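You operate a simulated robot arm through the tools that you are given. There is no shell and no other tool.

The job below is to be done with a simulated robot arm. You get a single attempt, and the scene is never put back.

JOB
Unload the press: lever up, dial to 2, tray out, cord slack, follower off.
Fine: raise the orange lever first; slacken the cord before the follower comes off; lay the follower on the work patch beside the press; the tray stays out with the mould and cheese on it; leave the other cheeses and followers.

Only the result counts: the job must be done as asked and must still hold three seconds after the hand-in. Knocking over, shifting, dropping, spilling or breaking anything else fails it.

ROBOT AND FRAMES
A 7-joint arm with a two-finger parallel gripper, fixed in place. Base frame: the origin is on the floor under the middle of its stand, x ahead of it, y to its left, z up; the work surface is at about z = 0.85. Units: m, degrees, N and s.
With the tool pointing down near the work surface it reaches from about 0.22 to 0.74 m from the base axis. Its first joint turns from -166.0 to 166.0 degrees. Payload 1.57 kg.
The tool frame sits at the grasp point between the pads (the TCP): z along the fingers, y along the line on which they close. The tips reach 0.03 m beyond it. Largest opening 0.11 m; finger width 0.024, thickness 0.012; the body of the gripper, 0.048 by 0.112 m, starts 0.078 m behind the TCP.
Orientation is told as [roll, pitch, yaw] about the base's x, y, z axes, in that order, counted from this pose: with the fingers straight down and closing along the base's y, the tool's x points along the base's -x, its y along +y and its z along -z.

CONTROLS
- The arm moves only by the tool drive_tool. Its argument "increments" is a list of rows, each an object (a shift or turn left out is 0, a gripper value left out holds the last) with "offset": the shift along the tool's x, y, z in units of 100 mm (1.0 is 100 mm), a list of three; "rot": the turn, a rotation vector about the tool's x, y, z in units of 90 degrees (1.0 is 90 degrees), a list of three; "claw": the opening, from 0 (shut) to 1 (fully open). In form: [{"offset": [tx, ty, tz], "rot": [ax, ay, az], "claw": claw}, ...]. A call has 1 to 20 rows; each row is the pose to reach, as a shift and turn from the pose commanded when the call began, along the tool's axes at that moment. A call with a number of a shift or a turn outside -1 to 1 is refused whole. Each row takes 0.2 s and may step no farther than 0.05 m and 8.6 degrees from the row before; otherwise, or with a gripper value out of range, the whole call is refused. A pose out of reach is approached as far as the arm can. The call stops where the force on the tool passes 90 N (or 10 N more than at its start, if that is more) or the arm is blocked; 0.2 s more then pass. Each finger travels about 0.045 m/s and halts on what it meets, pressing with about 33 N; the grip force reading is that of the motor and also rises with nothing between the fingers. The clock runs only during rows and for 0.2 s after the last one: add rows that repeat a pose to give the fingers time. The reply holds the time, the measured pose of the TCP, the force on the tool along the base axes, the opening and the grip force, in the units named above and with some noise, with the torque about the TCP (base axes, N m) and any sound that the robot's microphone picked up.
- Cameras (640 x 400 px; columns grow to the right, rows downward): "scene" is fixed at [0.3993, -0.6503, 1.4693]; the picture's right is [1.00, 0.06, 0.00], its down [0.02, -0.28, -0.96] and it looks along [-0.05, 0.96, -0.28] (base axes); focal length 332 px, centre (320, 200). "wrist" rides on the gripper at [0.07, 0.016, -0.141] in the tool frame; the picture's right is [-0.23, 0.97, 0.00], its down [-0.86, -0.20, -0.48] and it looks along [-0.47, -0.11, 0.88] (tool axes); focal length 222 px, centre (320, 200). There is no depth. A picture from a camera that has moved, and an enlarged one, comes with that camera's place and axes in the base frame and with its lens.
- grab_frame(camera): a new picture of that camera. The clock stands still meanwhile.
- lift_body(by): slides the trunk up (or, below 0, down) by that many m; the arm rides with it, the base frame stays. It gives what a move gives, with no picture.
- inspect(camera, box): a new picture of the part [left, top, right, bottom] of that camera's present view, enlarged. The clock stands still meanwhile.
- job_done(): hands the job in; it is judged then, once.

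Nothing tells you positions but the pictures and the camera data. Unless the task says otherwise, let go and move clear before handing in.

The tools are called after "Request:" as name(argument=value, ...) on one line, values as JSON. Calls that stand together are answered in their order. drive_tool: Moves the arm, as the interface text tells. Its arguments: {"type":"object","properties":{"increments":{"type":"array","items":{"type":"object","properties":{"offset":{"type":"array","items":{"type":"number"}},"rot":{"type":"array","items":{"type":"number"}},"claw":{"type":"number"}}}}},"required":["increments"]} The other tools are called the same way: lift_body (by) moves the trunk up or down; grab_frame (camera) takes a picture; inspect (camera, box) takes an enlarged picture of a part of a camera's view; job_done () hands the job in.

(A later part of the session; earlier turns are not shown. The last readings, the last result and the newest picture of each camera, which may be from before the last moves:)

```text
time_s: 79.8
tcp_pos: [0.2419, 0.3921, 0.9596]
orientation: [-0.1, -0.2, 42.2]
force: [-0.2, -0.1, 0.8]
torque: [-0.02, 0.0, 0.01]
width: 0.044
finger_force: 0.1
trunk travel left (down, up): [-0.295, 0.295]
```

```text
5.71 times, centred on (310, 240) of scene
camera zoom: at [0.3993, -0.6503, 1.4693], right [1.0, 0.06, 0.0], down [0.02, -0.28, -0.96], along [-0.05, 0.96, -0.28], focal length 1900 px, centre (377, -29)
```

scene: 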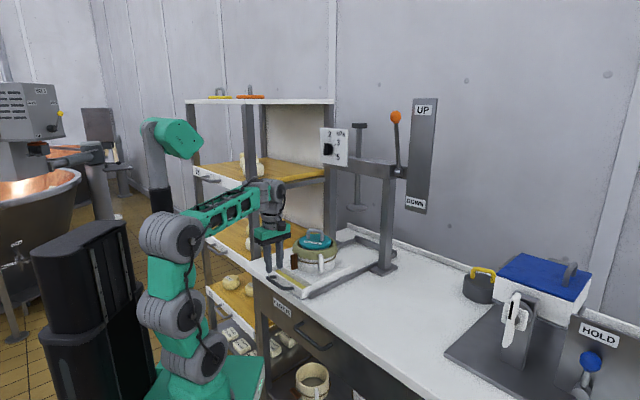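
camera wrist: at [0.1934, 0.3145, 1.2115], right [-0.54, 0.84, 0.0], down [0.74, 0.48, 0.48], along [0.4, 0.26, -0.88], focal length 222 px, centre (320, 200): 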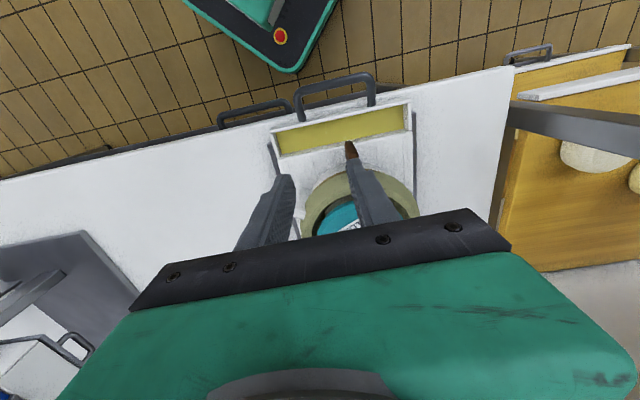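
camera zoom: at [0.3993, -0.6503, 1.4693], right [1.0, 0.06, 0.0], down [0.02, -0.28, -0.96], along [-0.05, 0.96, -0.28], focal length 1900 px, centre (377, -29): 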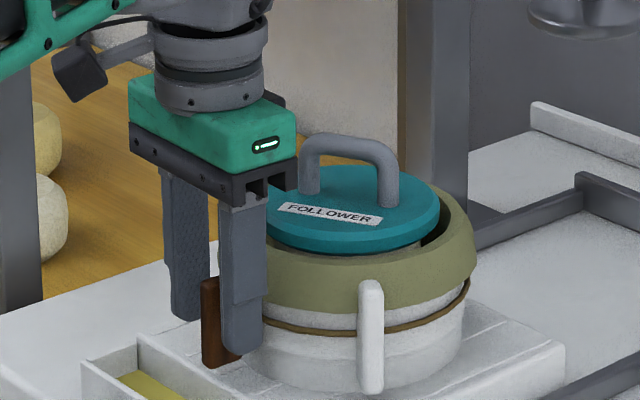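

The bar is centred between the fingers. Closing on it.

Request:
drive_tool(increments=[{"claw": 0.2}, {"claw": 0.1}, {"claw": 0}, {"claw": 0}])

Request:
inspect(camera="wrist", box=[230, 110, 410, 230])

Request:
inspect(camera="scene", box=[270, 205, 350, 275])

```text
time_s: 80.8
tcp_pos: [0.242, 0.3924, 0.9593]
orientation: [0.0, -0.2, 42.2]
force: [-0.3, 0.8, 0.3]
torque: [0.02, 0.04, 0.02]
width: 0.012
finger_force: 29.0
trunk travel left (down, up): [-0.295, 0.295]
```

```text
3.33 times, centred on (320, 170) of wrist
camera zoom: at [0.179, 0.3568, 1.0996], right [-0.49, 0.87, 0.0], down [0.77, 0.43, 0.48], along [0.42, 0.23, -0.88], focal length 740 px, centre (320, 300)
```

zoom: 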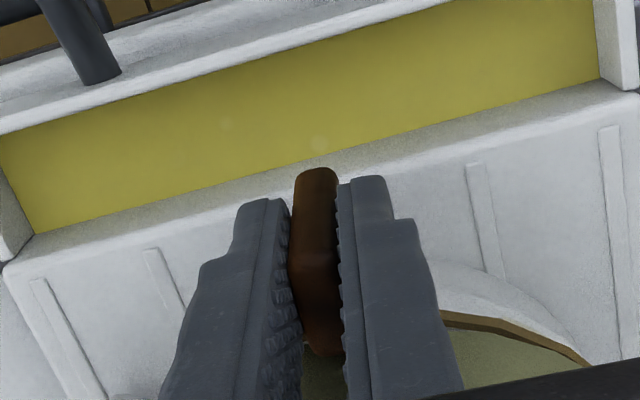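

```text
5.71 times, centred on (310, 240) of scene
camera zoom: at [0.3993, -0.6503, 1.4693], right [1.0, 0.06, 0.0], down [0.02, -0.28, -0.96], along [-0.05, 0.96, -0.28], focal length 1900 px, centre (377, -29)
```

zoom: 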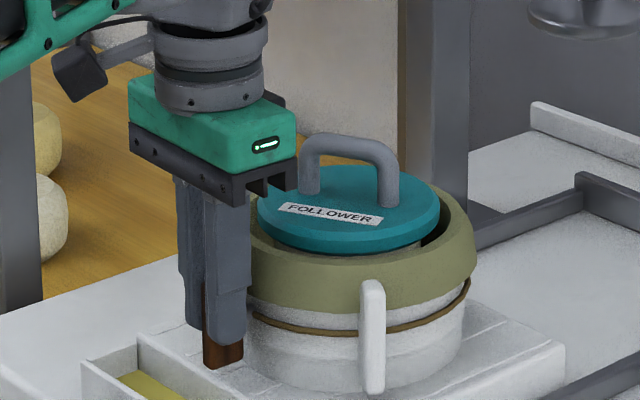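

The bar is held (1.2 cm wide). Test twist: 8° counter-clockwise (top to the left) about the bar's own pivot, then read torque and look.

Request:
drive_tool(increments=[{"offset": [0, 0.018, 0.0006], "rot": [0.0445, 0, 0]}, {"offset": [0, 0.036, 0.0025], "rot": [0.089, 0, 0]}])

Request:
inspect(camera="scene", box=[270, 205, 350, 275])

Request:
inspect(camera="wrist", box=[230, 110, 410, 230])

```text
time_s: 81.4
tcp_pos: [0.2546, 0.4031, 0.958]
orientation: [-3.0, -0.9, 42.3]
force: [-0.2, 2.5, 0.7]
torque: [-0.24, 0.44, 0.12]
width: 0.0118
finger_force: 29.9
out of reach, approached as far as the arm can: row 1, 2
trunk travel left (down, up): [-0.295, 0.295]
```

```text
5.71 times, centred on (310, 240) of scene
camera zoom: at [0.3993, -0.6503, 1.4693], right [1.0, 0.06, 0.0], down [0.02, -0.28, -0.96], along [-0.05, 0.96, -0.28], focal length 1900 px, centre (377, -29)
```

zoom: 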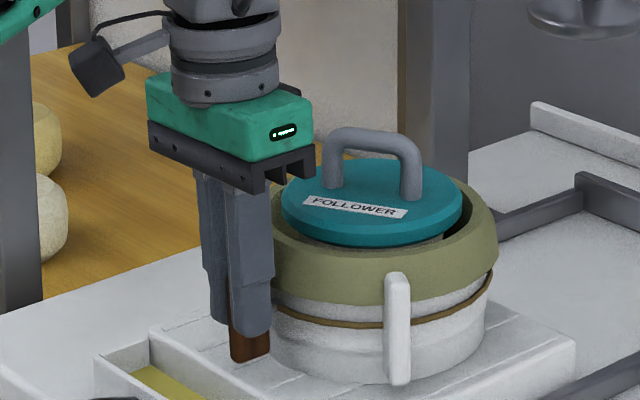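

```text
3.33 times, centred on (320, 170) of wrist
camera zoom: at [0.1861, 0.3721, 1.0969], right [-0.49, 0.87, -0.05], down [0.74, 0.44, 0.5], along [0.46, 0.21, -0.86], focal length 740 px, centre (320, 300)
```

zoom: 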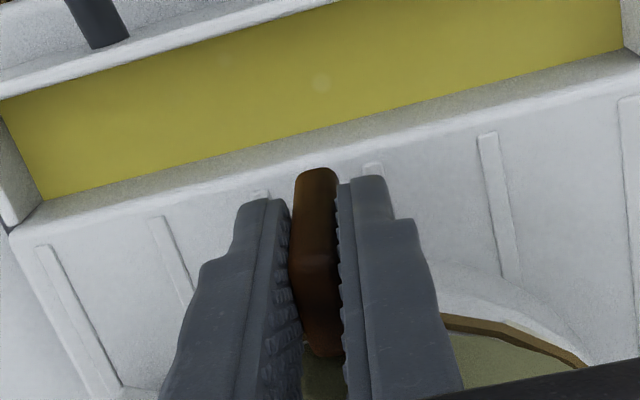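

The twist pose was flagged out of reach and the arm drifted forward ~1.6 cm, sliding the tray and mould back a little (all still upright). I look at the arm posture before trying again.

Request:
inspect(camera="scene", box=[110, 130, 360, 400])

```text
1.48 times, centred on (235, 265) of scene
camera zoom: at [0.3993, -0.6503, 1.4693], right [1.0, 0.06, 0.0], down [0.02, -0.28, -0.96], along [-0.05, 0.96, -0.28], focal length 492 px, centre (446, 104)
```

zoom: 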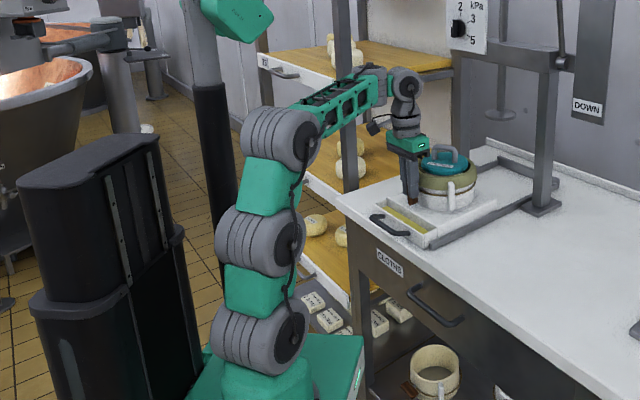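

The posture looks ordinary, so I'd rather test tilting in free space than drag the mould. Releasing the bar and rising clear first.

Request:
drive_tool(increments=[{"claw": 0.3}, {"claw": 0.4}, {"claw": 0.4}])

Request:
drive_tool(increments=[{"offset": [0, 0, -0.2]}, {"offset": [0, 0, -0.4]}, {"offset": [0, 0, -0.6]}, {"offset": [0.1, 0, -0.8]}, {"offset": [0.2, 0, -1.0]}])

Request:
inspect(camera="scene", box=[270, 205, 390, 285])

Request:
grab_frame(camera="wrist")

```text
time_s: 82.2
tcp_pos: [0.2555, 0.4023, 0.9586]
orientation: [-3.0, -1.0, 42.1]
force: [-0.2, 0.3, -0.2]
torque: [0.0, 0.0, 0.01]
width: 0.0442
finger_force: 0.1
trunk travel left (down, up): [-0.295, 0.295]
```

```text
time_s: 83.4
tcp_pos: [0.2363, 0.3914, 1.0575]
orientation: [-3.0, -0.9, 42.0]
force: [0.2, 0.0, -0.6]
torque: [0.0, 0.01, -0.02]
width: 0.044
finger_force: 0.0
out of reach, approached as far as the arm can: row 1, 2, 3
trunk travel left (down, up): [-0.295, 0.295]
```

```text
5.00 times, centred on (330, 245) of scene
camera zoom: at [0.3993, -0.6503, 1.4693], right [1.0, 0.06, 0.0], down [0.02, -0.28, -0.96], along [-0.05, 0.96, -0.28], focal length 1662 px, centre (270, -25)
```

zoom: 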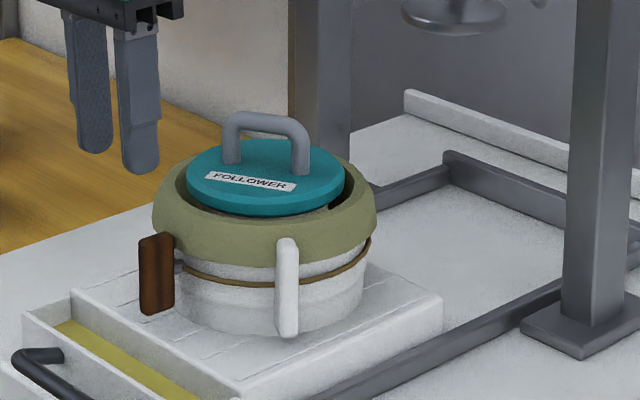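

```text
taken
camera wrist: at [0.1666, 0.3614, 1.1962], right [-0.48, 0.87, -0.05], down [0.75, 0.44, 0.5], along [0.46, 0.21, -0.86], focal length 222 px, centre (320, 200)
```

wrist: 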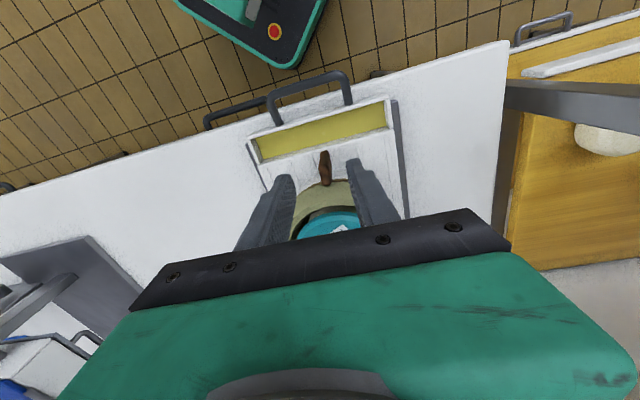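

Even plain lifting was flagged there, so some joint is near a limit in this posture. Up here in free space I test tilting the other way (top to the right) to see what the arm can do.

Request:
drive_tool(increments=[{"rot": [-0.07, 0, 0]}, {"rot": [-0.14, 0, 0]}, {"rot": [-0.21, 0, 0]}])

Request:
drive_tool(increments=[{"rot": [-0.08, 0, 0]}, {"rot": [-0.16, 0, 0]}, {"rot": [-0.24, 0, 0]}])

Request:
inspect(camera="scene", box=[110, 130, 360, 400])

```text
time_s: 84.2
tcp_pos: [0.2347, 0.3928, 1.0566]
orientation: [16.0, -0.8, 42.2]
force: [0.1, 0.7, -0.2]
torque: [0.04, -0.01, 0.03]
width: 0.0442
finger_force: 0.1
trunk travel left (down, up): [-0.295, 0.295]
```

```text
time_s: 85.0
tcp_pos: [0.236, 0.3926, 1.0567]
orientation: [26.9, -0.9, 42.1]
force: [0.2, -0.9, -2.3]
torque: [0.26, -0.03, 0.02]
width: 0.044
finger_force: 0.1
out of reach, approached as far as the arm can: row 2, 3
trunk travel left (down, up): [-0.295, 0.295]
```

```text
1.48 times, centred on (235, 265) of scene
camera zoom: at [0.3993, -0.6503, 1.4693], right [1.0, 0.06, 0.0], down [0.02, -0.28, -0.96], along [-0.05, 0.96, -0.28], focal length 492 px, centre (446, 104)
```

zoom: 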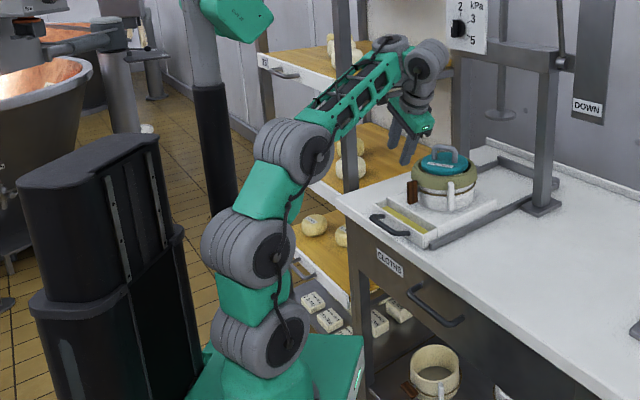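

So tilting right works until ~27°, tilting left doesn't: consistent with a bend limit of the wrist when the forearm rises steeply. Raising the trunk 0.09 m will flatten the forearm and free both directions. Lift, then straighten the tool.

Request:
lift_body(by=0.09)

Request:
drive_tool(increments=[{"offset": [0, 0, 0.1], "rot": [0.075, 0, 0]}, {"offset": [0, 0, 0.2], "rot": [0.15, 0, 0]}, {"offset": [0, 0, 0.3], "rot": [0.225, 0, 0]}, {"offset": [0, 0, 0.4], "rot": [0.3, 0, 0]}])

Request:
grab_frame(camera="wrist")

Request:
inspect(camera="scene", box=[110, 130, 360, 400])

```text
time_s: 86.3
tcp_pos: [0.2365, 0.3926, 1.1478]
orientation: [26.7, -0.8, 42.2]
force: [0.1, 1.2, -1.4]
torque: [-0.02, 0.04, 0.03]
width: 0.044
finger_force: 0.1
trunk travel left (down, up): [-0.385, 0.205]
```

```text
time_s: 87.3
tcp_pos: [0.2267, 0.4073, 1.1141]
orientation: [1.7, -0.7, 42.0]
force: [-0.8, 1.1, 0.3]
torque: [0.0, 0.0, -0.01]
width: 0.0441
finger_force: 0.1
out of reach, approached as far as the arm can: row 4
trunk travel left (down, up): [-0.385, 0.205]
```

```text
taken
camera wrist: at [0.1655, 0.368, 1.255], right [-0.48, 0.87, 0.03], down [0.77, 0.41, 0.48], along [0.41, 0.26, -0.88], focal length 222 px, centre (320, 200)
```

wrist: 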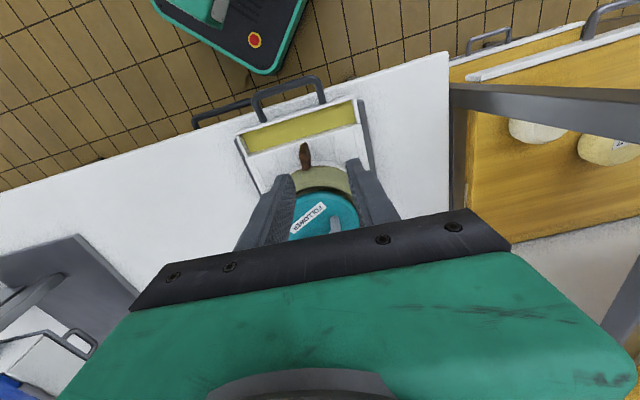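

```text
1.48 times, centred on (235, 265) of scene
camera zoom: at [0.3993, -0.6503, 1.4693], right [1.0, 0.06, 0.0], down [0.02, -0.28, -0.96], along [-0.05, 0.96, -0.28], focal length 492 px, centre (446, 104)
```

zoom: 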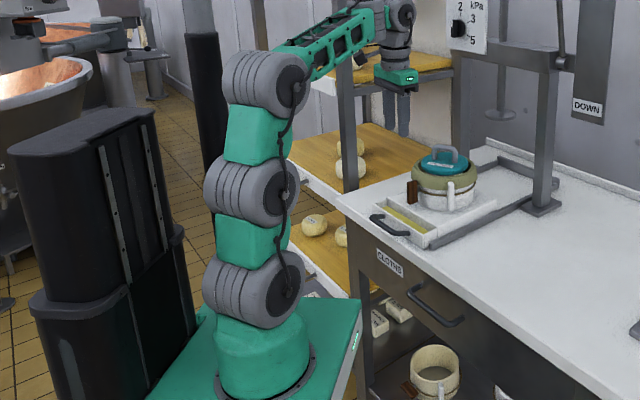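

Again flagged only at the top; lowering 10 cm flattens the forearm. Moving down and re-centring in front of the toggle.

Request:
drive_tool(increments=[{"offset": [0.05, -0.05, 0.25]}, {"offset": [0.1, -0.1, 0.5], "rot": [0.01, 0, 0]}, {"offset": [0.15, -0.15, 0.75], "rot": [0.019, 0, 0]}, {"offset": [0.15, -0.2, 0.95], "rot": [0.019, 0, 0]}])

Request:
grab_frame(camera="wrist")

Request:
inspect(camera="wrist", box=[230, 110, 410, 230])

Request:
inspect(camera="scene", box=[270, 205, 390, 285])

```text
time_s: 88.3
tcp_pos: [0.2314, 0.3832, 1.0204]
orientation: [-1.9, -1.0, 42.2]
force: [-0.1, -0.3, -0.9]
torque: [0.02, 0.01, -0.01]
width: 0.0441
finger_force: 0.0
trunk travel left (down, up): [-0.385, 0.205]
```

```text
taken
camera wrist: at [0.1631, 0.3498, 1.1596], right [-0.49, 0.87, -0.03], down [0.75, 0.43, 0.5], along [0.45, 0.22, -0.87], focal length 222 px, centre (320, 200)
```

wrist: 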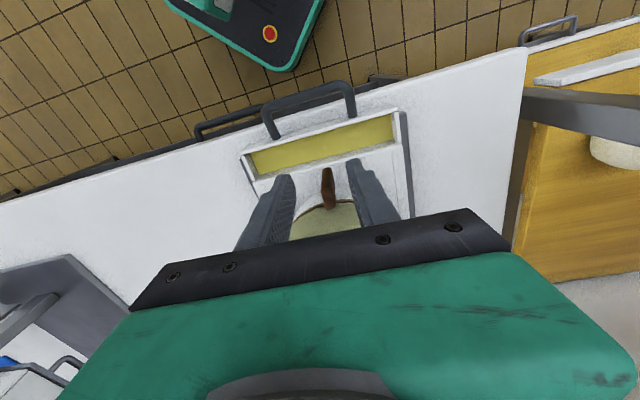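

```text
3.33 times, centred on (320, 170) of wrist
camera zoom: at [0.1631, 0.3498, 1.1596], right [-0.49, 0.87, -0.03], down [0.75, 0.43, 0.5], along [0.45, 0.22, -0.87], focal length 740 px, centre (320, 300)
```

zoom: 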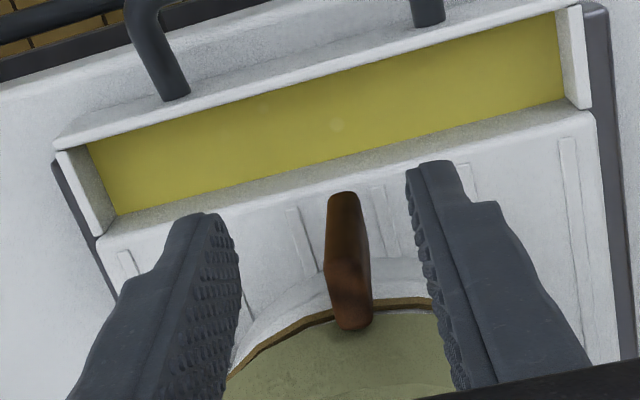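

```text
5.00 times, centred on (330, 245) of scene
camera zoom: at [0.3993, -0.6503, 1.4693], right [1.0, 0.06, 0.0], down [0.02, -0.28, -0.96], along [-0.05, 0.96, -0.28], focal length 1662 px, centre (270, -25)
```

zoom: 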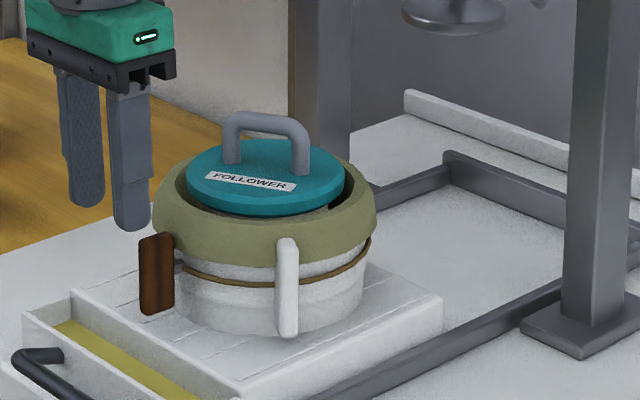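

Clear view. Testing in free space whether the tool can now tilt 30° left-wise (ψ=+30°).

Request:
drive_tool(increments=[{"rot": [0.08, 0, 0]}, {"rot": [0.16, 0, 0]}, {"rot": [0.24, 0, 0]}, {"rot": [0.32, 0, 0]}])

Request:
inspect(camera="scene", box=[110, 130, 360, 400])

```text
time_s: 89.3
tcp_pos: [0.2312, 0.3883, 1.0263]
orientation: [-26.4, -0.5, 42.1]
force: [0.7, -0.3, 0.4]
torque: [0.03, -0.01, 0.01]
width: 0.0439
finger_force: 0.0
out of reach, approached as far as the arm can: row 4
trunk travel left (down, up): [-0.385, 0.205]
```

```text
1.48 times, centred on (235, 265) of scene
camera zoom: at [0.3993, -0.6503, 1.4693], right [1.0, 0.06, 0.0], down [0.02, -0.28, -0.96], along [-0.05, 0.96, -0.28], focal length 492 px, centre (446, 104)
```

zoom: 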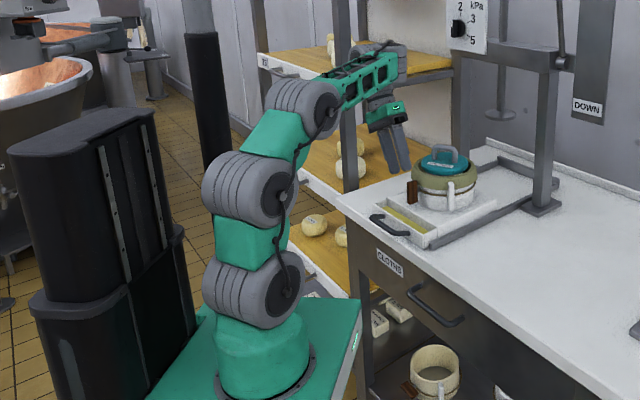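

Tilting works to ~27° here. Raising the trunk another 5 cm gives more room; then straighten, and come down over the toggle (now at depth ≈0.470, e ≈−0.105).

Request:
lift_body(by=0.05)

Request:
drive_tool(increments=[{"offset": [0, 0, 0.05], "rot": [-0.075, 0, 0]}, {"offset": [0, 0, 0.1], "rot": [-0.15, 0, 0]}, {"offset": [0, 0, 0.15], "rot": [-0.225, 0.003, 0]}, {"offset": [0, 0, 0.2], "rot": [-0.293, 0.006, 0]}])

Request:
inspect(camera="wrist", box=[230, 110, 410, 230])

```text
time_s: 90.2
tcp_pos: [0.2319, 0.3881, 1.0768]
orientation: [-26.1, -0.7, 42.0]
force: [-0.4, 0.2, 0.0]
torque: [0.0, 0.02, 0.04]
width: 0.0438
finger_force: 0.0
trunk travel left (down, up): [-0.435, 0.155]
```

```text
time_s: 91.2
tcp_pos: [0.2355, 0.3806, 1.0605]
orientation: [0.4, -0.2, 41.9]
force: [-0.1, 0.3, 0.0]
torque: [-0.01, -0.01, 0.02]
width: 0.0436
finger_force: 0.0
trunk travel left (down, up): [-0.435, 0.155]
```

```text
3.33 times, centred on (320, 170) of wrist
camera zoom: at [0.1734, 0.3461, 1.201], right [-0.48, 0.88, 0.01], down [0.77, 0.42, 0.48], along [0.42, 0.24, -0.88], focal length 740 px, centre (320, 300)
```

zoom: 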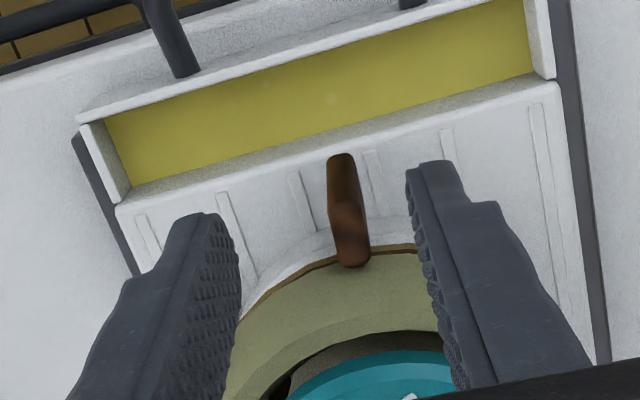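

Bar is 3.4 cm ahead, 3 mm left. Centring over it and lowering so the pads flank the upper half.

Request:
drive_tool(increments=[{"offset": [-0.15, 0.014, 0]}, {"offset": [-0.29, 0.028, 0.1]}, {"offset": [-0.29, 0.028, 0.4]}, {"offset": [-0.29, 0.028, 0.7]}, {"offset": [-0.29, 0.028, 0.98]}])

Request:
inspect(camera="wrist", box=[230, 110, 410, 230])

Request:
inspect(camera="scene", box=[270, 205, 370, 285])

```text
time_s: 92.4
tcp_pos: [0.2566, 0.4034, 0.9612]
orientation: [0.2, 0.0, 41.9]
force: [0.2, -0.2, -0.3]
torque: [0.01, 0.01, 0.01]
width: 0.0441
finger_force: 0.0
trunk travel left (down, up): [-0.435, 0.155]
```

```text
3.33 times, centred on (320, 170) of wrist
camera zoom: at [0.1944, 0.3683, 1.1022], right [-0.48, 0.88, 0.0], down [0.77, 0.42, 0.48], along [0.42, 0.23, -0.88], focal length 740 px, centre (320, 300)
```

zoom: 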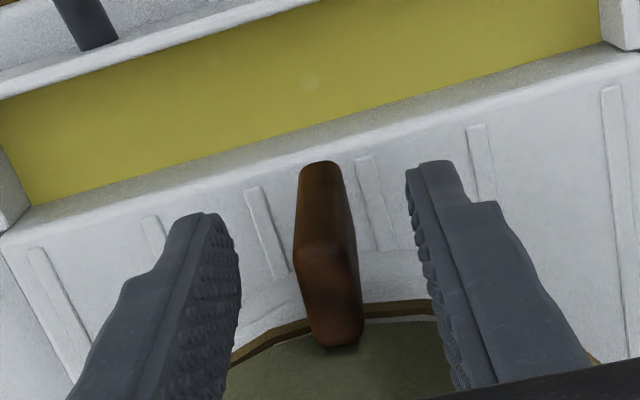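

```text
5.00 times, centred on (320, 245) of scene
camera zoom: at [0.3993, -0.6503, 1.4693], right [1.0, 0.06, 0.0], down [0.02, -0.28, -0.96], along [-0.05, 0.96, -0.28], focal length 1662 px, centre (320, -25)
```

zoom: 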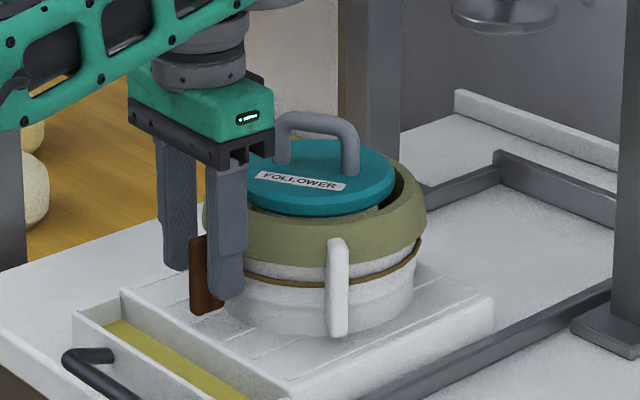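

Nicely centred. Closing, then a careful 8° counter-clockwise test twist about the bar's pivot.

Request:
drive_tool(increments=[{"claw": 0.2}, {"claw": 0.1}, {"claw": 0}, {"claw": 0}])

Request:
drive_tool(increments=[{"offset": [0, 0.01, 0.0002], "rot": [0.0222, 0, 0]}, {"offset": [0, 0.019, 0.0007], "rot": [0.0444, 0, 0]}, {"offset": [0, 0.029, 0.0015], "rot": [0.0667, 0, 0]}, {"offset": [0, 0.039, 0.0027], "rot": [0.0889, 0, 0]}])

Request:
inspect(camera="scene", box=[270, 205, 370, 285])

Request:
inspect(camera="wrist", box=[230, 110, 410, 230])

```text
time_s: 93.4
tcp_pos: [0.2556, 0.4039, 0.9619]
orientation: [0.1, -0.2, 42.0]
force: [-2.0, 1.8, 1.0]
torque: [0.11, 0.04, 0.29]
width: 0.0118
finger_force: 29.4
trunk travel left (down, up): [-0.435, 0.155]
```

```text
time_s: 94.4
tcp_pos: [0.254, 0.4052, 0.9623]
orientation: [-8.0, -0.2, 41.9]
force: [0.2, -0.4, 0.6]
torque: [0.01, 0.04, -0.05]
width: 0.0116
finger_force: 29.6
trunk travel left (down, up): [-0.435, 0.155]
```

```text
5.00 times, centred on (320, 245) of scene
camera zoom: at [0.3993, -0.6503, 1.4693], right [1.0, 0.06, 0.0], down [0.02, -0.28, -0.96], along [-0.05, 0.96, -0.28], focal length 1662 px, centre (320, -25)
```

zoom: 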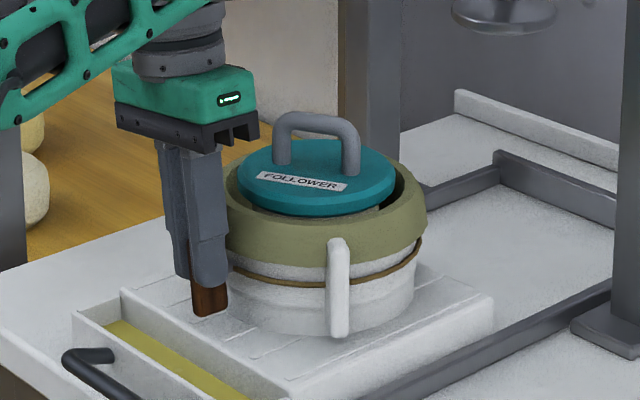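

```text
3.33 times, centred on (320, 170) of wrist
camera zoom: at [0.1782, 0.3855, 1.0989], right [-0.47, 0.87, -0.13], down [0.72, 0.47, 0.5], along [0.5, 0.14, -0.85], focal length 740 px, centre (320, 300)
```

zoom: 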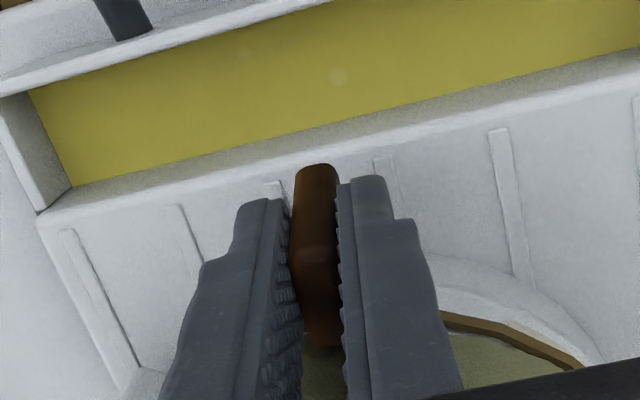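

Zero torque and the bar follows while the mould stays put — counter-clockwise works. Continuing to about 30°.

Request:
drive_tool(increments=[{"offset": [0, 0.019, 0.0007], "rot": [0.0444, 0, 0]}, {"offset": [0, 0.039, 0.0027], "rot": [0.0889, 0, 0]}, {"offset": [0, 0.058, 0.006], "rot": [0.1333, 0, 0]}, {"offset": [0, 0.076, 0.011], "rot": [0.1778, 0, 0]}])

Request:
inspect(camera="scene", box=[270, 205, 370, 285])

Request:
inspect(camera="wrist", box=[230, 110, 410, 230])

```text
time_s: 95.4
tcp_pos: [0.2492, 0.4121, 0.9588]
orientation: [-23.9, -0.2, 41.9]
force: [-0.7, 0.8, 0.4]
torque: [-0.06, 0.09, 0.1]
width: 0.0117
finger_force: 29.2
trunk travel left (down, up): [-0.435, 0.155]
```

```text
5.00 times, centred on (320, 245) of scene
camera zoom: at [0.3993, -0.6503, 1.4693], right [1.0, 0.06, 0.0], down [0.02, -0.28, -0.96], along [-0.05, 0.96, -0.28], focal length 1662 px, centre (320, -25)
```

zoom: 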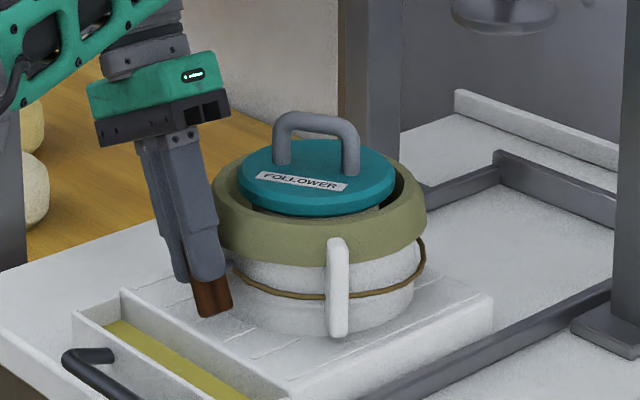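

```text
3.33 times, centred on (320, 170) of wrist
camera zoom: at [0.1488, 0.4188, 1.0816], right [-0.43, 0.81, -0.39], down [0.63, 0.58, 0.52], along [0.65, -0.03, -0.76], focal length 740 px, centre (320, 300)
```

zoom: 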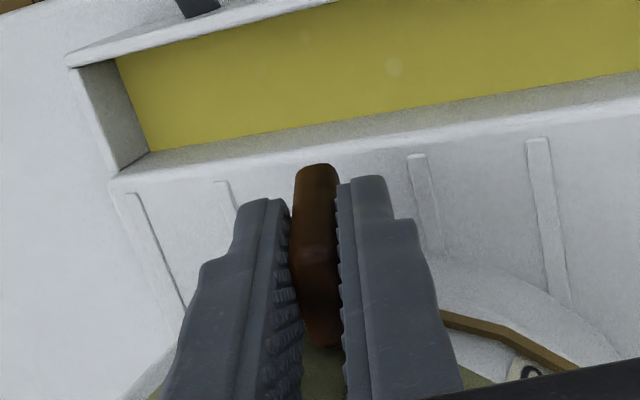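

The cord is visibly loosening (it now stands off the wall). Continuing the twist in small steps.

Request:
drive_tool(increments=[{"offset": [0, 0.019, 0.0007], "rot": [0.0444, 0, 0]}, {"offset": [0, 0.039, 0.0027], "rot": [0.0889, 0, 0]}])

Request:
inspect(camera="scene", box=[270, 205, 370, 285])

```text
time_s: 96.0
tcp_pos: [0.2385, 0.4183, 0.9584]
orientation: [-29.2, 0.5, 41.4]
force: [1.0, 1.4, 3.4]
torque: [0.64, -0.82, 0.01]
width: 0.0119
finger_force: 29.1
out of reach, approached as far as the arm can: row 2
trunk travel left (down, up): [-0.435, 0.155]
```

```text
5.00 times, centred on (320, 245) of scene
camera zoom: at [0.3993, -0.6503, 1.4693], right [1.0, 0.06, 0.0], down [0.02, -0.28, -0.96], along [-0.05, 0.96, -0.28], focal length 1662 px, centre (320, -25)
```

zoom: 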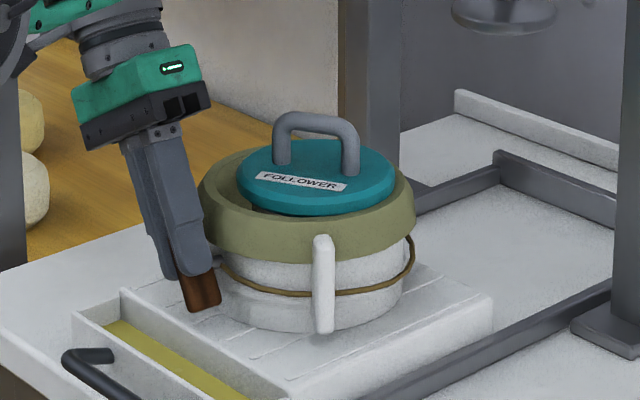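

Near the arm's limit at 29° the mould got nudged a few millimetres. I stop here, release the bar, and withdraw along the tool axis; then I'll push the bar's raised end straight down from above to finish the turn.

Request:
drive_tool(increments=[{"claw": 0.2}, {"claw": 0.4}, {"claw": 0.4}])

Request:
inspect(camera="scene", box=[270, 205, 370, 285])

Request:
inspect(camera="wrist", box=[230, 110, 410, 230])

```text
time_s: 96.8
tcp_pos: [0.2375, 0.4183, 0.9591]
orientation: [-29.0, 0.7, 41.4]
force: [0.0, 0.6, 0.4]
torque: [-0.03, 0.02, 0.03]
width: 0.044
finger_force: 0.1
trunk travel left (down, up): [-0.435, 0.155]
```

```text
5.00 times, centred on (320, 245) of scene
camera zoom: at [0.3993, -0.6503, 1.4693], right [1.0, 0.06, 0.0], down [0.02, -0.28, -0.96], along [-0.05, 0.96, -0.28], focal length 1662 px, centre (320, -25)
```

zoom: 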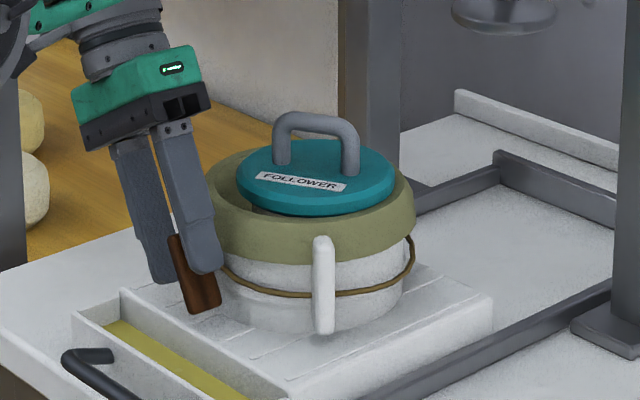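

```text
3.33 times, centred on (320, 170) of wrist
camera zoom: at [0.1321, 0.4355, 1.0746], right [-0.4, 0.78, -0.48], down [0.61, 0.61, 0.5], along [0.69, -0.09, -0.72], focal length 740 px, centre (320, 300)
```

zoom: 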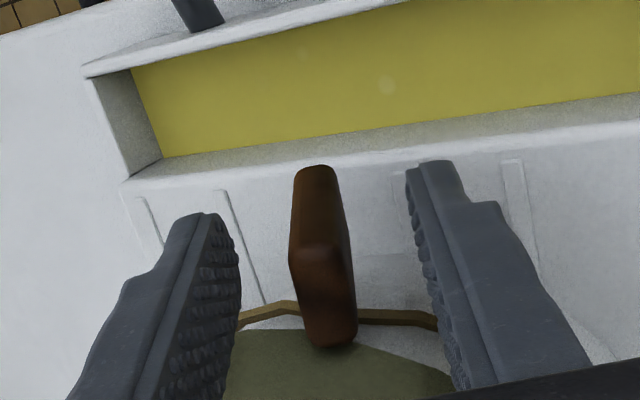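

The bar stays where I left it (≈29°). Withdrawing along the tilted tool axis, then straightening the tool above.

Request:
drive_tool(increments=[{"offset": [0, 0, -0.15]}, {"offset": [0, 0, -0.3]}, {"offset": [0, 0, -0.45]}, {"offset": [0.03, 0, -0.55]}])

Request:
inspect(camera="scene", box=[270, 205, 370, 285])

```text
time_s: 97.8
tcp_pos: [0.2185, 0.4375, 1.0071]
orientation: [-29.1, 0.7, 41.5]
force: [0.0, -1.1, -1.1]
torque: [0.0, 0.03, 0.01]
width: 0.044
finger_force: 0.1
trunk travel left (down, up): [-0.435, 0.155]
```

```text
5.00 times, centred on (320, 245) of scene
camera zoom: at [0.3993, -0.6503, 1.4693], right [1.0, 0.06, 0.0], down [0.02, -0.28, -0.96], along [-0.05, 0.96, -0.28], focal length 1662 px, centre (320, -25)
```

zoom: 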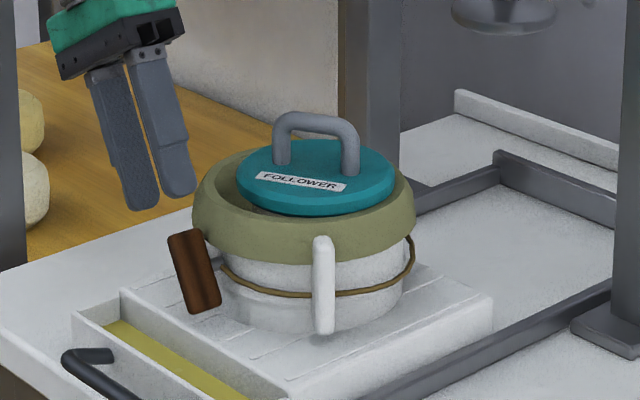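

The toggle is at ~30° and the cord loose, but the spare suggests a full 90°. I'll re-grip it with a flatter tool (pointing forward-down) so I can roll much further; that needs a lower trunk. First straighten and rise in free air.

Request:
drive_tool(increments=[{"offset": [0.03, -0.22, -0.16], "rot": [-0.08, 0, 0]}, {"offset": [0.07, -0.44, -0.33], "rot": [-0.16, 0, 0]}, {"offset": [0.1, -0.66, -0.5], "rot": [-0.24, 0, 0]}, {"offset": [0.14, -0.88, -0.66], "rot": [-0.322, 0, 0]}])

Request:
grab_frame(camera="wrist")

Request:
inspect(camera="wrist", box=[230, 80, 410, 230])

```text
time_s: 98.8
tcp_pos: [0.2391, 0.394, 1.1063]
orientation: [-0.2, 0.8, 41.5]
force: [-0.5, 0.3, -0.9]
torque: [0.0, 0.02, 0.03]
width: 0.0438
finger_force: 0.0
trunk travel left (down, up): [-0.435, 0.155]
```

```text
taken
camera wrist: at [0.1768, 0.3615, 1.2487], right [-0.47, 0.88, 0.0], down [0.78, 0.42, 0.47], along [0.41, 0.22, -0.88], focal length 222 px, centre (320, 200)
```

wrist: 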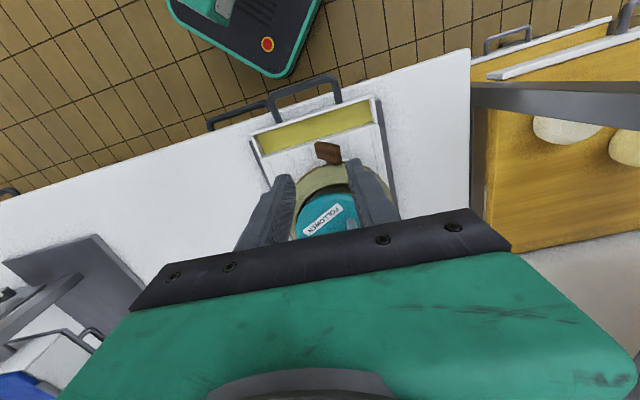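

```text
2.67 times, centred on (320, 155) of wrist
camera zoom: at [0.1768, 0.3615, 1.2487], right [-0.47, 0.88, 0.0], down [0.78, 0.42, 0.47], along [0.41, 0.22, -0.88], focal length 592 px, centre (320, 320)
```

zoom: 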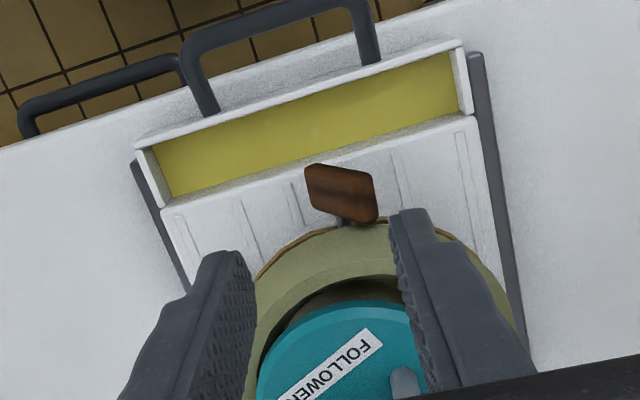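

The bar's pivot is about (0.252, 0.413, 0.934). Now pitching the tool forward in free air, rising as I go (30° first).

Request:
drive_tool(increments=[{"offset": [0, 0, -0.2], "rot": [0, -0.07, 0]}, {"offset": [0, 0, -0.4], "rot": [0, -0.14, 0]}, {"offset": [0, 0, -0.6], "rot": [0, -0.21, 0]}, {"offset": [0, 0, -0.75], "rot": [0, -0.28, 0]}, {"offset": [0, 0, -0.85], "rot": [0, -0.34, 0]}])

Request:
inspect(camera="scene", box=[110, 60, 400, 330])

```text
time_s: 100.0
tcp_pos: [0.2399, 0.3947, 1.1918]
orientation: [-0.2, -30.0, 41.5]
force: [-0.4, 0.2, -0.3]
torque: [-0.01, 0.0, 0.01]
width: 0.0441
finger_force: 0.0
trunk travel left (down, up): [-0.435, 0.155]
```

```text
1.48 times, centred on (255, 195) of scene
camera zoom: at [0.3993, -0.6503, 1.4693], right [1.0, 0.06, 0.0], down [0.02, -0.28, -0.96], along [-0.05, 0.96, -0.28], focal length 492 px, centre (416, 207)
```

zoom: 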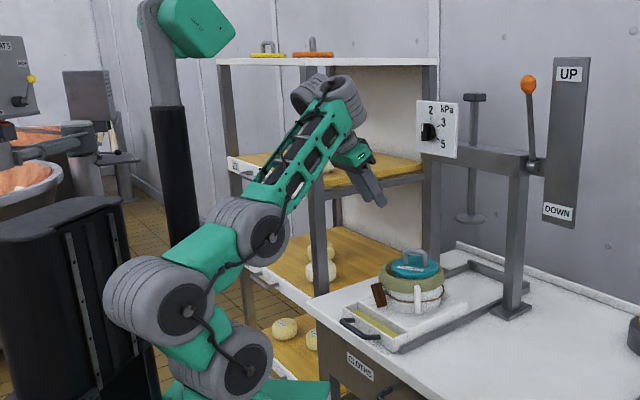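

Good at 30°. Continuing to 45° then 60°, rising 7 cm each time.

Request:
drive_tool(increments=[{"offset": [-0.12, 0, -0.2], "rot": [0, -0.06, 0]}, {"offset": [-0.24, 0, -0.4], "rot": [0, -0.12, 0]}, {"offset": [-0.35, 0, -0.6], "rot": [0, -0.17, 0]}])

Request:
drive_tool(increments=[{"offset": [-0.16, 0, -0.16], "rot": [0, -0.06, 0]}, {"offset": [-0.33, 0, -0.33], "rot": [0, -0.12, 0]}, {"offset": [-0.5, 0, -0.5], "rot": [0, -0.17, 0]}])

Request:
inspect(camera="scene", box=[110, 60, 400, 330])

Request:
grab_frame(camera="wrist")

```text
time_s: 100.8
tcp_pos: [0.2266, 0.3783, 1.2907]
orientation: [-0.3, -42.0, 41.6]
force: [-0.1, -0.6, -0.1]
torque: [-0.02, 0.03, 0.0]
width: 0.0439
finger_force: 0.0
out of reach, approached as far as the arm can: row 1, 2, 3
trunk travel left (down, up): [-0.435, 0.155]
```

```text
time_s: 101.6
tcp_pos: [0.2144, 0.3705, 1.4166]
orientation: [-0.9, -55.2, 41.9]
force: [0.0, 0.3, -0.1]
torque: [-0.03, 0.0, 0.01]
width: 0.044
finger_force: 0.0
out of reach, approached as far as the arm can: row 1, 2, 3
trunk travel left (down, up): [-0.435, 0.155]
```

```text
1.48 times, centred on (255, 195) of scene
camera zoom: at [0.3993, -0.6503, 1.4693], right [1.0, 0.06, 0.0], down [0.02, -0.28, -0.96], along [-0.05, 0.96, -0.28], focal length 492 px, centre (416, 207)
```

zoom: 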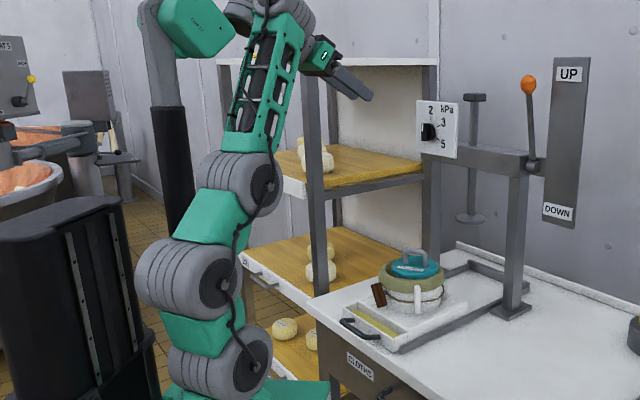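

```text
taken
camera wrist: at [0.085, 0.2807, 1.4395], right [-0.54, 0.82, 0.18], down [0.2, -0.08, 0.98], along [0.82, 0.57, -0.12], focal length 222 px, centre (320, 200)
```

wrist: 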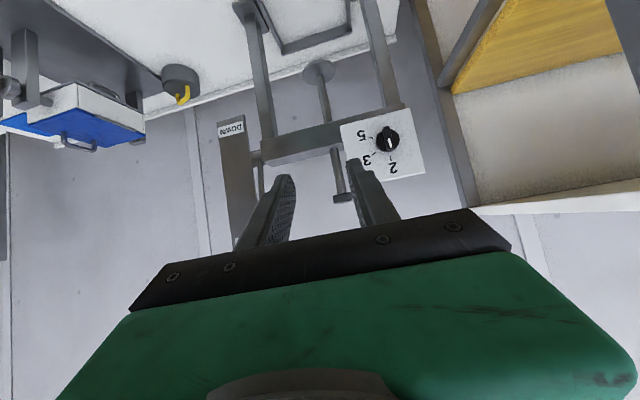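

A flatter tool isn't reachable low enough at this spot. Alternative: the hinge is nearly torque-free now, so from a vertical tool I can press the bar's upper face down with a fingertip — mostly vertical force, so the mould shouldn't slide. Returning the tool to vertical.

Request:
drive_tool(increments=[{"offset": [0.2, 0, 0.14], "rot": [0, 0.045, 0]}, {"offset": [0.41, 0, 0.28], "rot": [0, 0.09, 0]}, {"offset": [0.61, 0, 0.43], "rot": [0, 0.13, 0]}, {"offset": [0.82, 0, 0.57], "rot": [0, 0.17, 0]}])

Request:
drive_tool(increments=[{"offset": [0.16, 0, 0.19], "rot": [0, 0.045, 0], "claw": 0}, {"offset": [0.32, 0, 0.38], "rot": [0, 0.09, 0]}, {"offset": [0.48, 0, 0.58], "rot": [0, 0.13, 0]}, {"offset": [0.64, 0, 0.77], "rot": [0, 0.17, 0]}])

Request:
drive_tool(increments=[{"offset": [0.1, 0, 0.23], "rot": [0, 0.045, 0]}, {"offset": [0.21, 0, 0.45], "rot": [0, 0.09, 0]}, {"offset": [0.31, 0, 0.68], "rot": [0, 0.13, 0]}, {"offset": [0.42, 0, 0.91], "rot": [0, 0.17, 0]}])

Request:
inspect(camera="scene", box=[110, 60, 400, 330])

```text
time_s: 102.6
tcp_pos: [0.2181, 0.372, 1.3175]
orientation: [-0.3, -41.9, 41.6]
force: [-0.3, -0.2, 1.2]
torque: [-0.01, 0.0, 0.0]
width: 0.0442
finger_force: 0.1
trunk travel left (down, up): [-0.435, 0.155]
```

```text
time_s: 103.6
tcp_pos: [0.2199, 0.3744, 1.2161]
orientation: [-0.3, -26.7, 41.4]
force: [-0.1, 0.2, -0.5]
torque: [-0.01, 0.01, 0.02]
width: 0.0
finger_force: 21.4
trunk travel left (down, up): [-0.435, 0.155]
```

```text
time_s: 104.6
tcp_pos: [0.2222, 0.3757, 1.1155]
orientation: [-0.3, -11.3, 41.3]
force: [-0.6, -0.1, 0.5]
torque: [0.01, 0.0, 0.04]
width: 0.0002
finger_force: 21.1
trunk travel left (down, up): [-0.435, 0.155]
```

```text
1.48 times, centred on (255, 195) of scene
camera zoom: at [0.3993, -0.6503, 1.4693], right [1.0, 0.06, 0.0], down [0.02, -0.28, -0.96], along [-0.05, 0.96, -0.28], focal length 492 px, centre (416, 207)
```

zoom: 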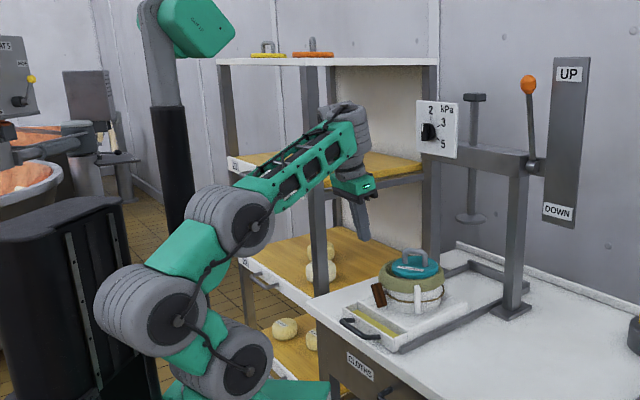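

Nearly vertical again. Now straighten fully and position above-right of the bar, then look before pressing.

Request:
drive_tool(increments=[{"offset": [-0.06, 0, 0.23], "rot": [0, 0.03, 0]}, {"offset": [-0.11, 0, 0.46], "rot": [0, 0.06, 0]}, {"offset": [-0.17, 0, 0.68], "rot": [0, 0.09, 0]}, {"offset": [-0.226, 0, 0.912], "rot": [0, 0.125, 0]}])

Request:
grab_frame(camera="wrist")

Request:
inspect(camera="wrist", box=[250, 100, 390, 220])

Request:
inspect(camera="scene", box=[270, 205, 370, 285])

```text
time_s: 105.6
tcp_pos: [0.2523, 0.3997, 1.0309]
orientation: [-0.3, -0.1, 41.3]
force: [0.3, 1.2, -0.5]
torque: [0.0, -0.01, -0.02]
width: 0.0
finger_force: 21.5
trunk travel left (down, up): [-0.435, 0.155]
```

```text
taken
camera wrist: at [0.1887, 0.3674, 1.1721], right [-0.47, 0.88, 0.0], down [0.77, 0.42, 0.48], along [0.43, 0.22, -0.88], focal length 222 px, centre (320, 200)
```

wrist: 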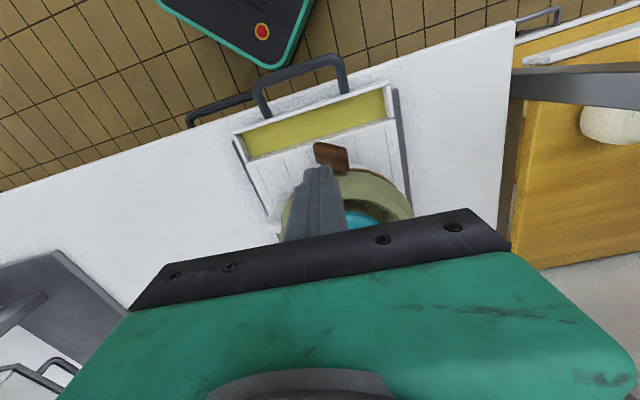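

```text
3.33 times, centred on (320, 160) of wrist
camera zoom: at [0.1887, 0.3674, 1.1721], right [-0.47, 0.88, 0.0], down [0.77, 0.42, 0.48], along [0.43, 0.22, -0.88], focal length 740 px, centre (320, 333)
```

zoom: 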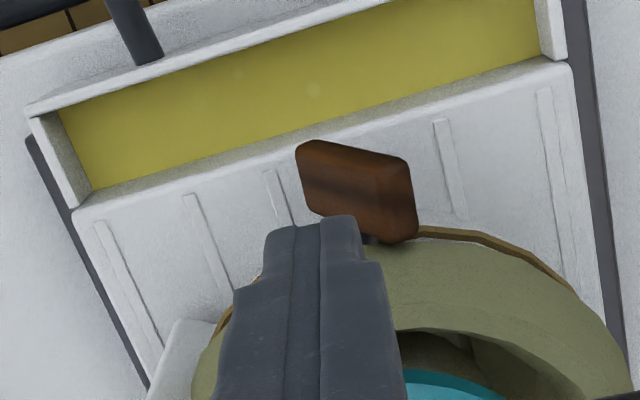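

```text
5.00 times, centred on (320, 245) of scene
camera zoom: at [0.3993, -0.6503, 1.4693], right [1.0, 0.06, 0.0], down [0.02, -0.28, -0.96], along [-0.05, 0.96, -0.28], focal length 1662 px, centre (320, -25)
```

zoom: 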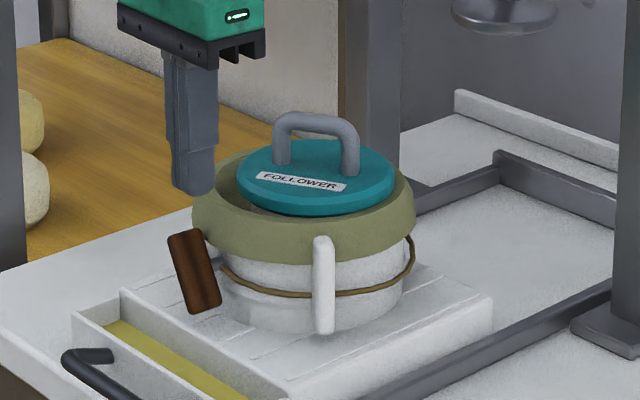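

The bar's raised end is to the left; its upper face is just left of the fingertip's edge. I shift 7 mm left and descend to just above contact (tip ≈0.956).

Request:
drive_tool(increments=[{"offset": [0, 0.07, 0.1]}, {"offset": [0, 0.07, 0.25]}, {"offset": [0, 0.07, 0.36]}, {"offset": [0, 0.07, 0.43]}])

Request:
inspect(camera="wrist", box=[250, 100, 390, 220])

Request:
inspect(camera="scene", box=[270, 205, 370, 285])

```text
time_s: 106.6
tcp_pos: [0.2491, 0.4076, 0.9894]
orientation: [-0.1, -0.4, 41.4]
force: [0.2, -0.7, 0.6]
torque: [0.01, -0.02, -0.01]
width: 0.0002
finger_force: 21.4
trunk travel left (down, up): [-0.435, 0.155]
```

```text
3.33 times, centred on (320, 160) of wrist
camera zoom: at [0.1847, 0.3727, 1.1298], right [-0.47, 0.88, 0.0], down [0.77, 0.42, 0.48], along [0.43, 0.23, -0.88], focal length 740 px, centre (320, 333)
```

zoom: 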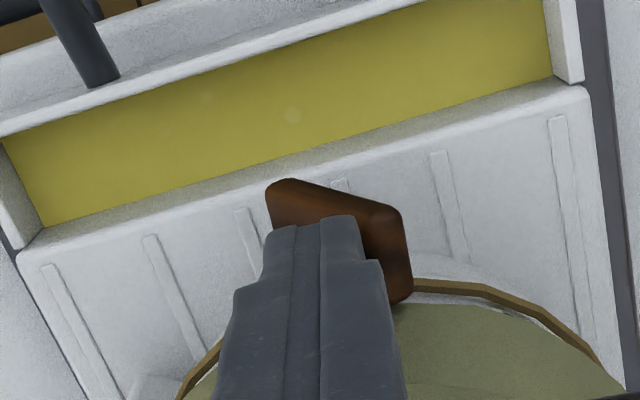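

```text
5.00 times, centred on (320, 245) of scene
camera zoom: at [0.3993, -0.6503, 1.4693], right [1.0, 0.06, 0.0], down [0.02, -0.28, -0.96], along [-0.05, 0.96, -0.28], focal length 1662 px, centre (320, -25)
```

zoom: 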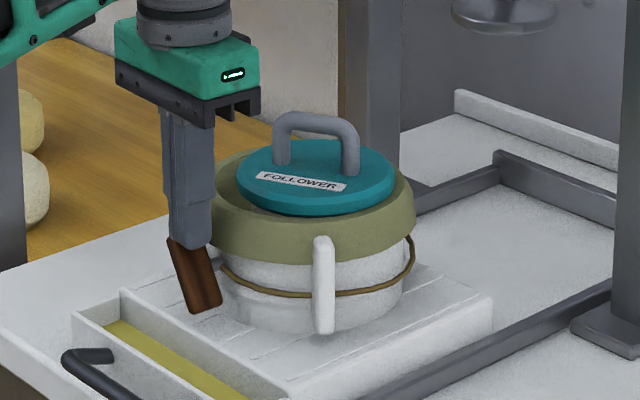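

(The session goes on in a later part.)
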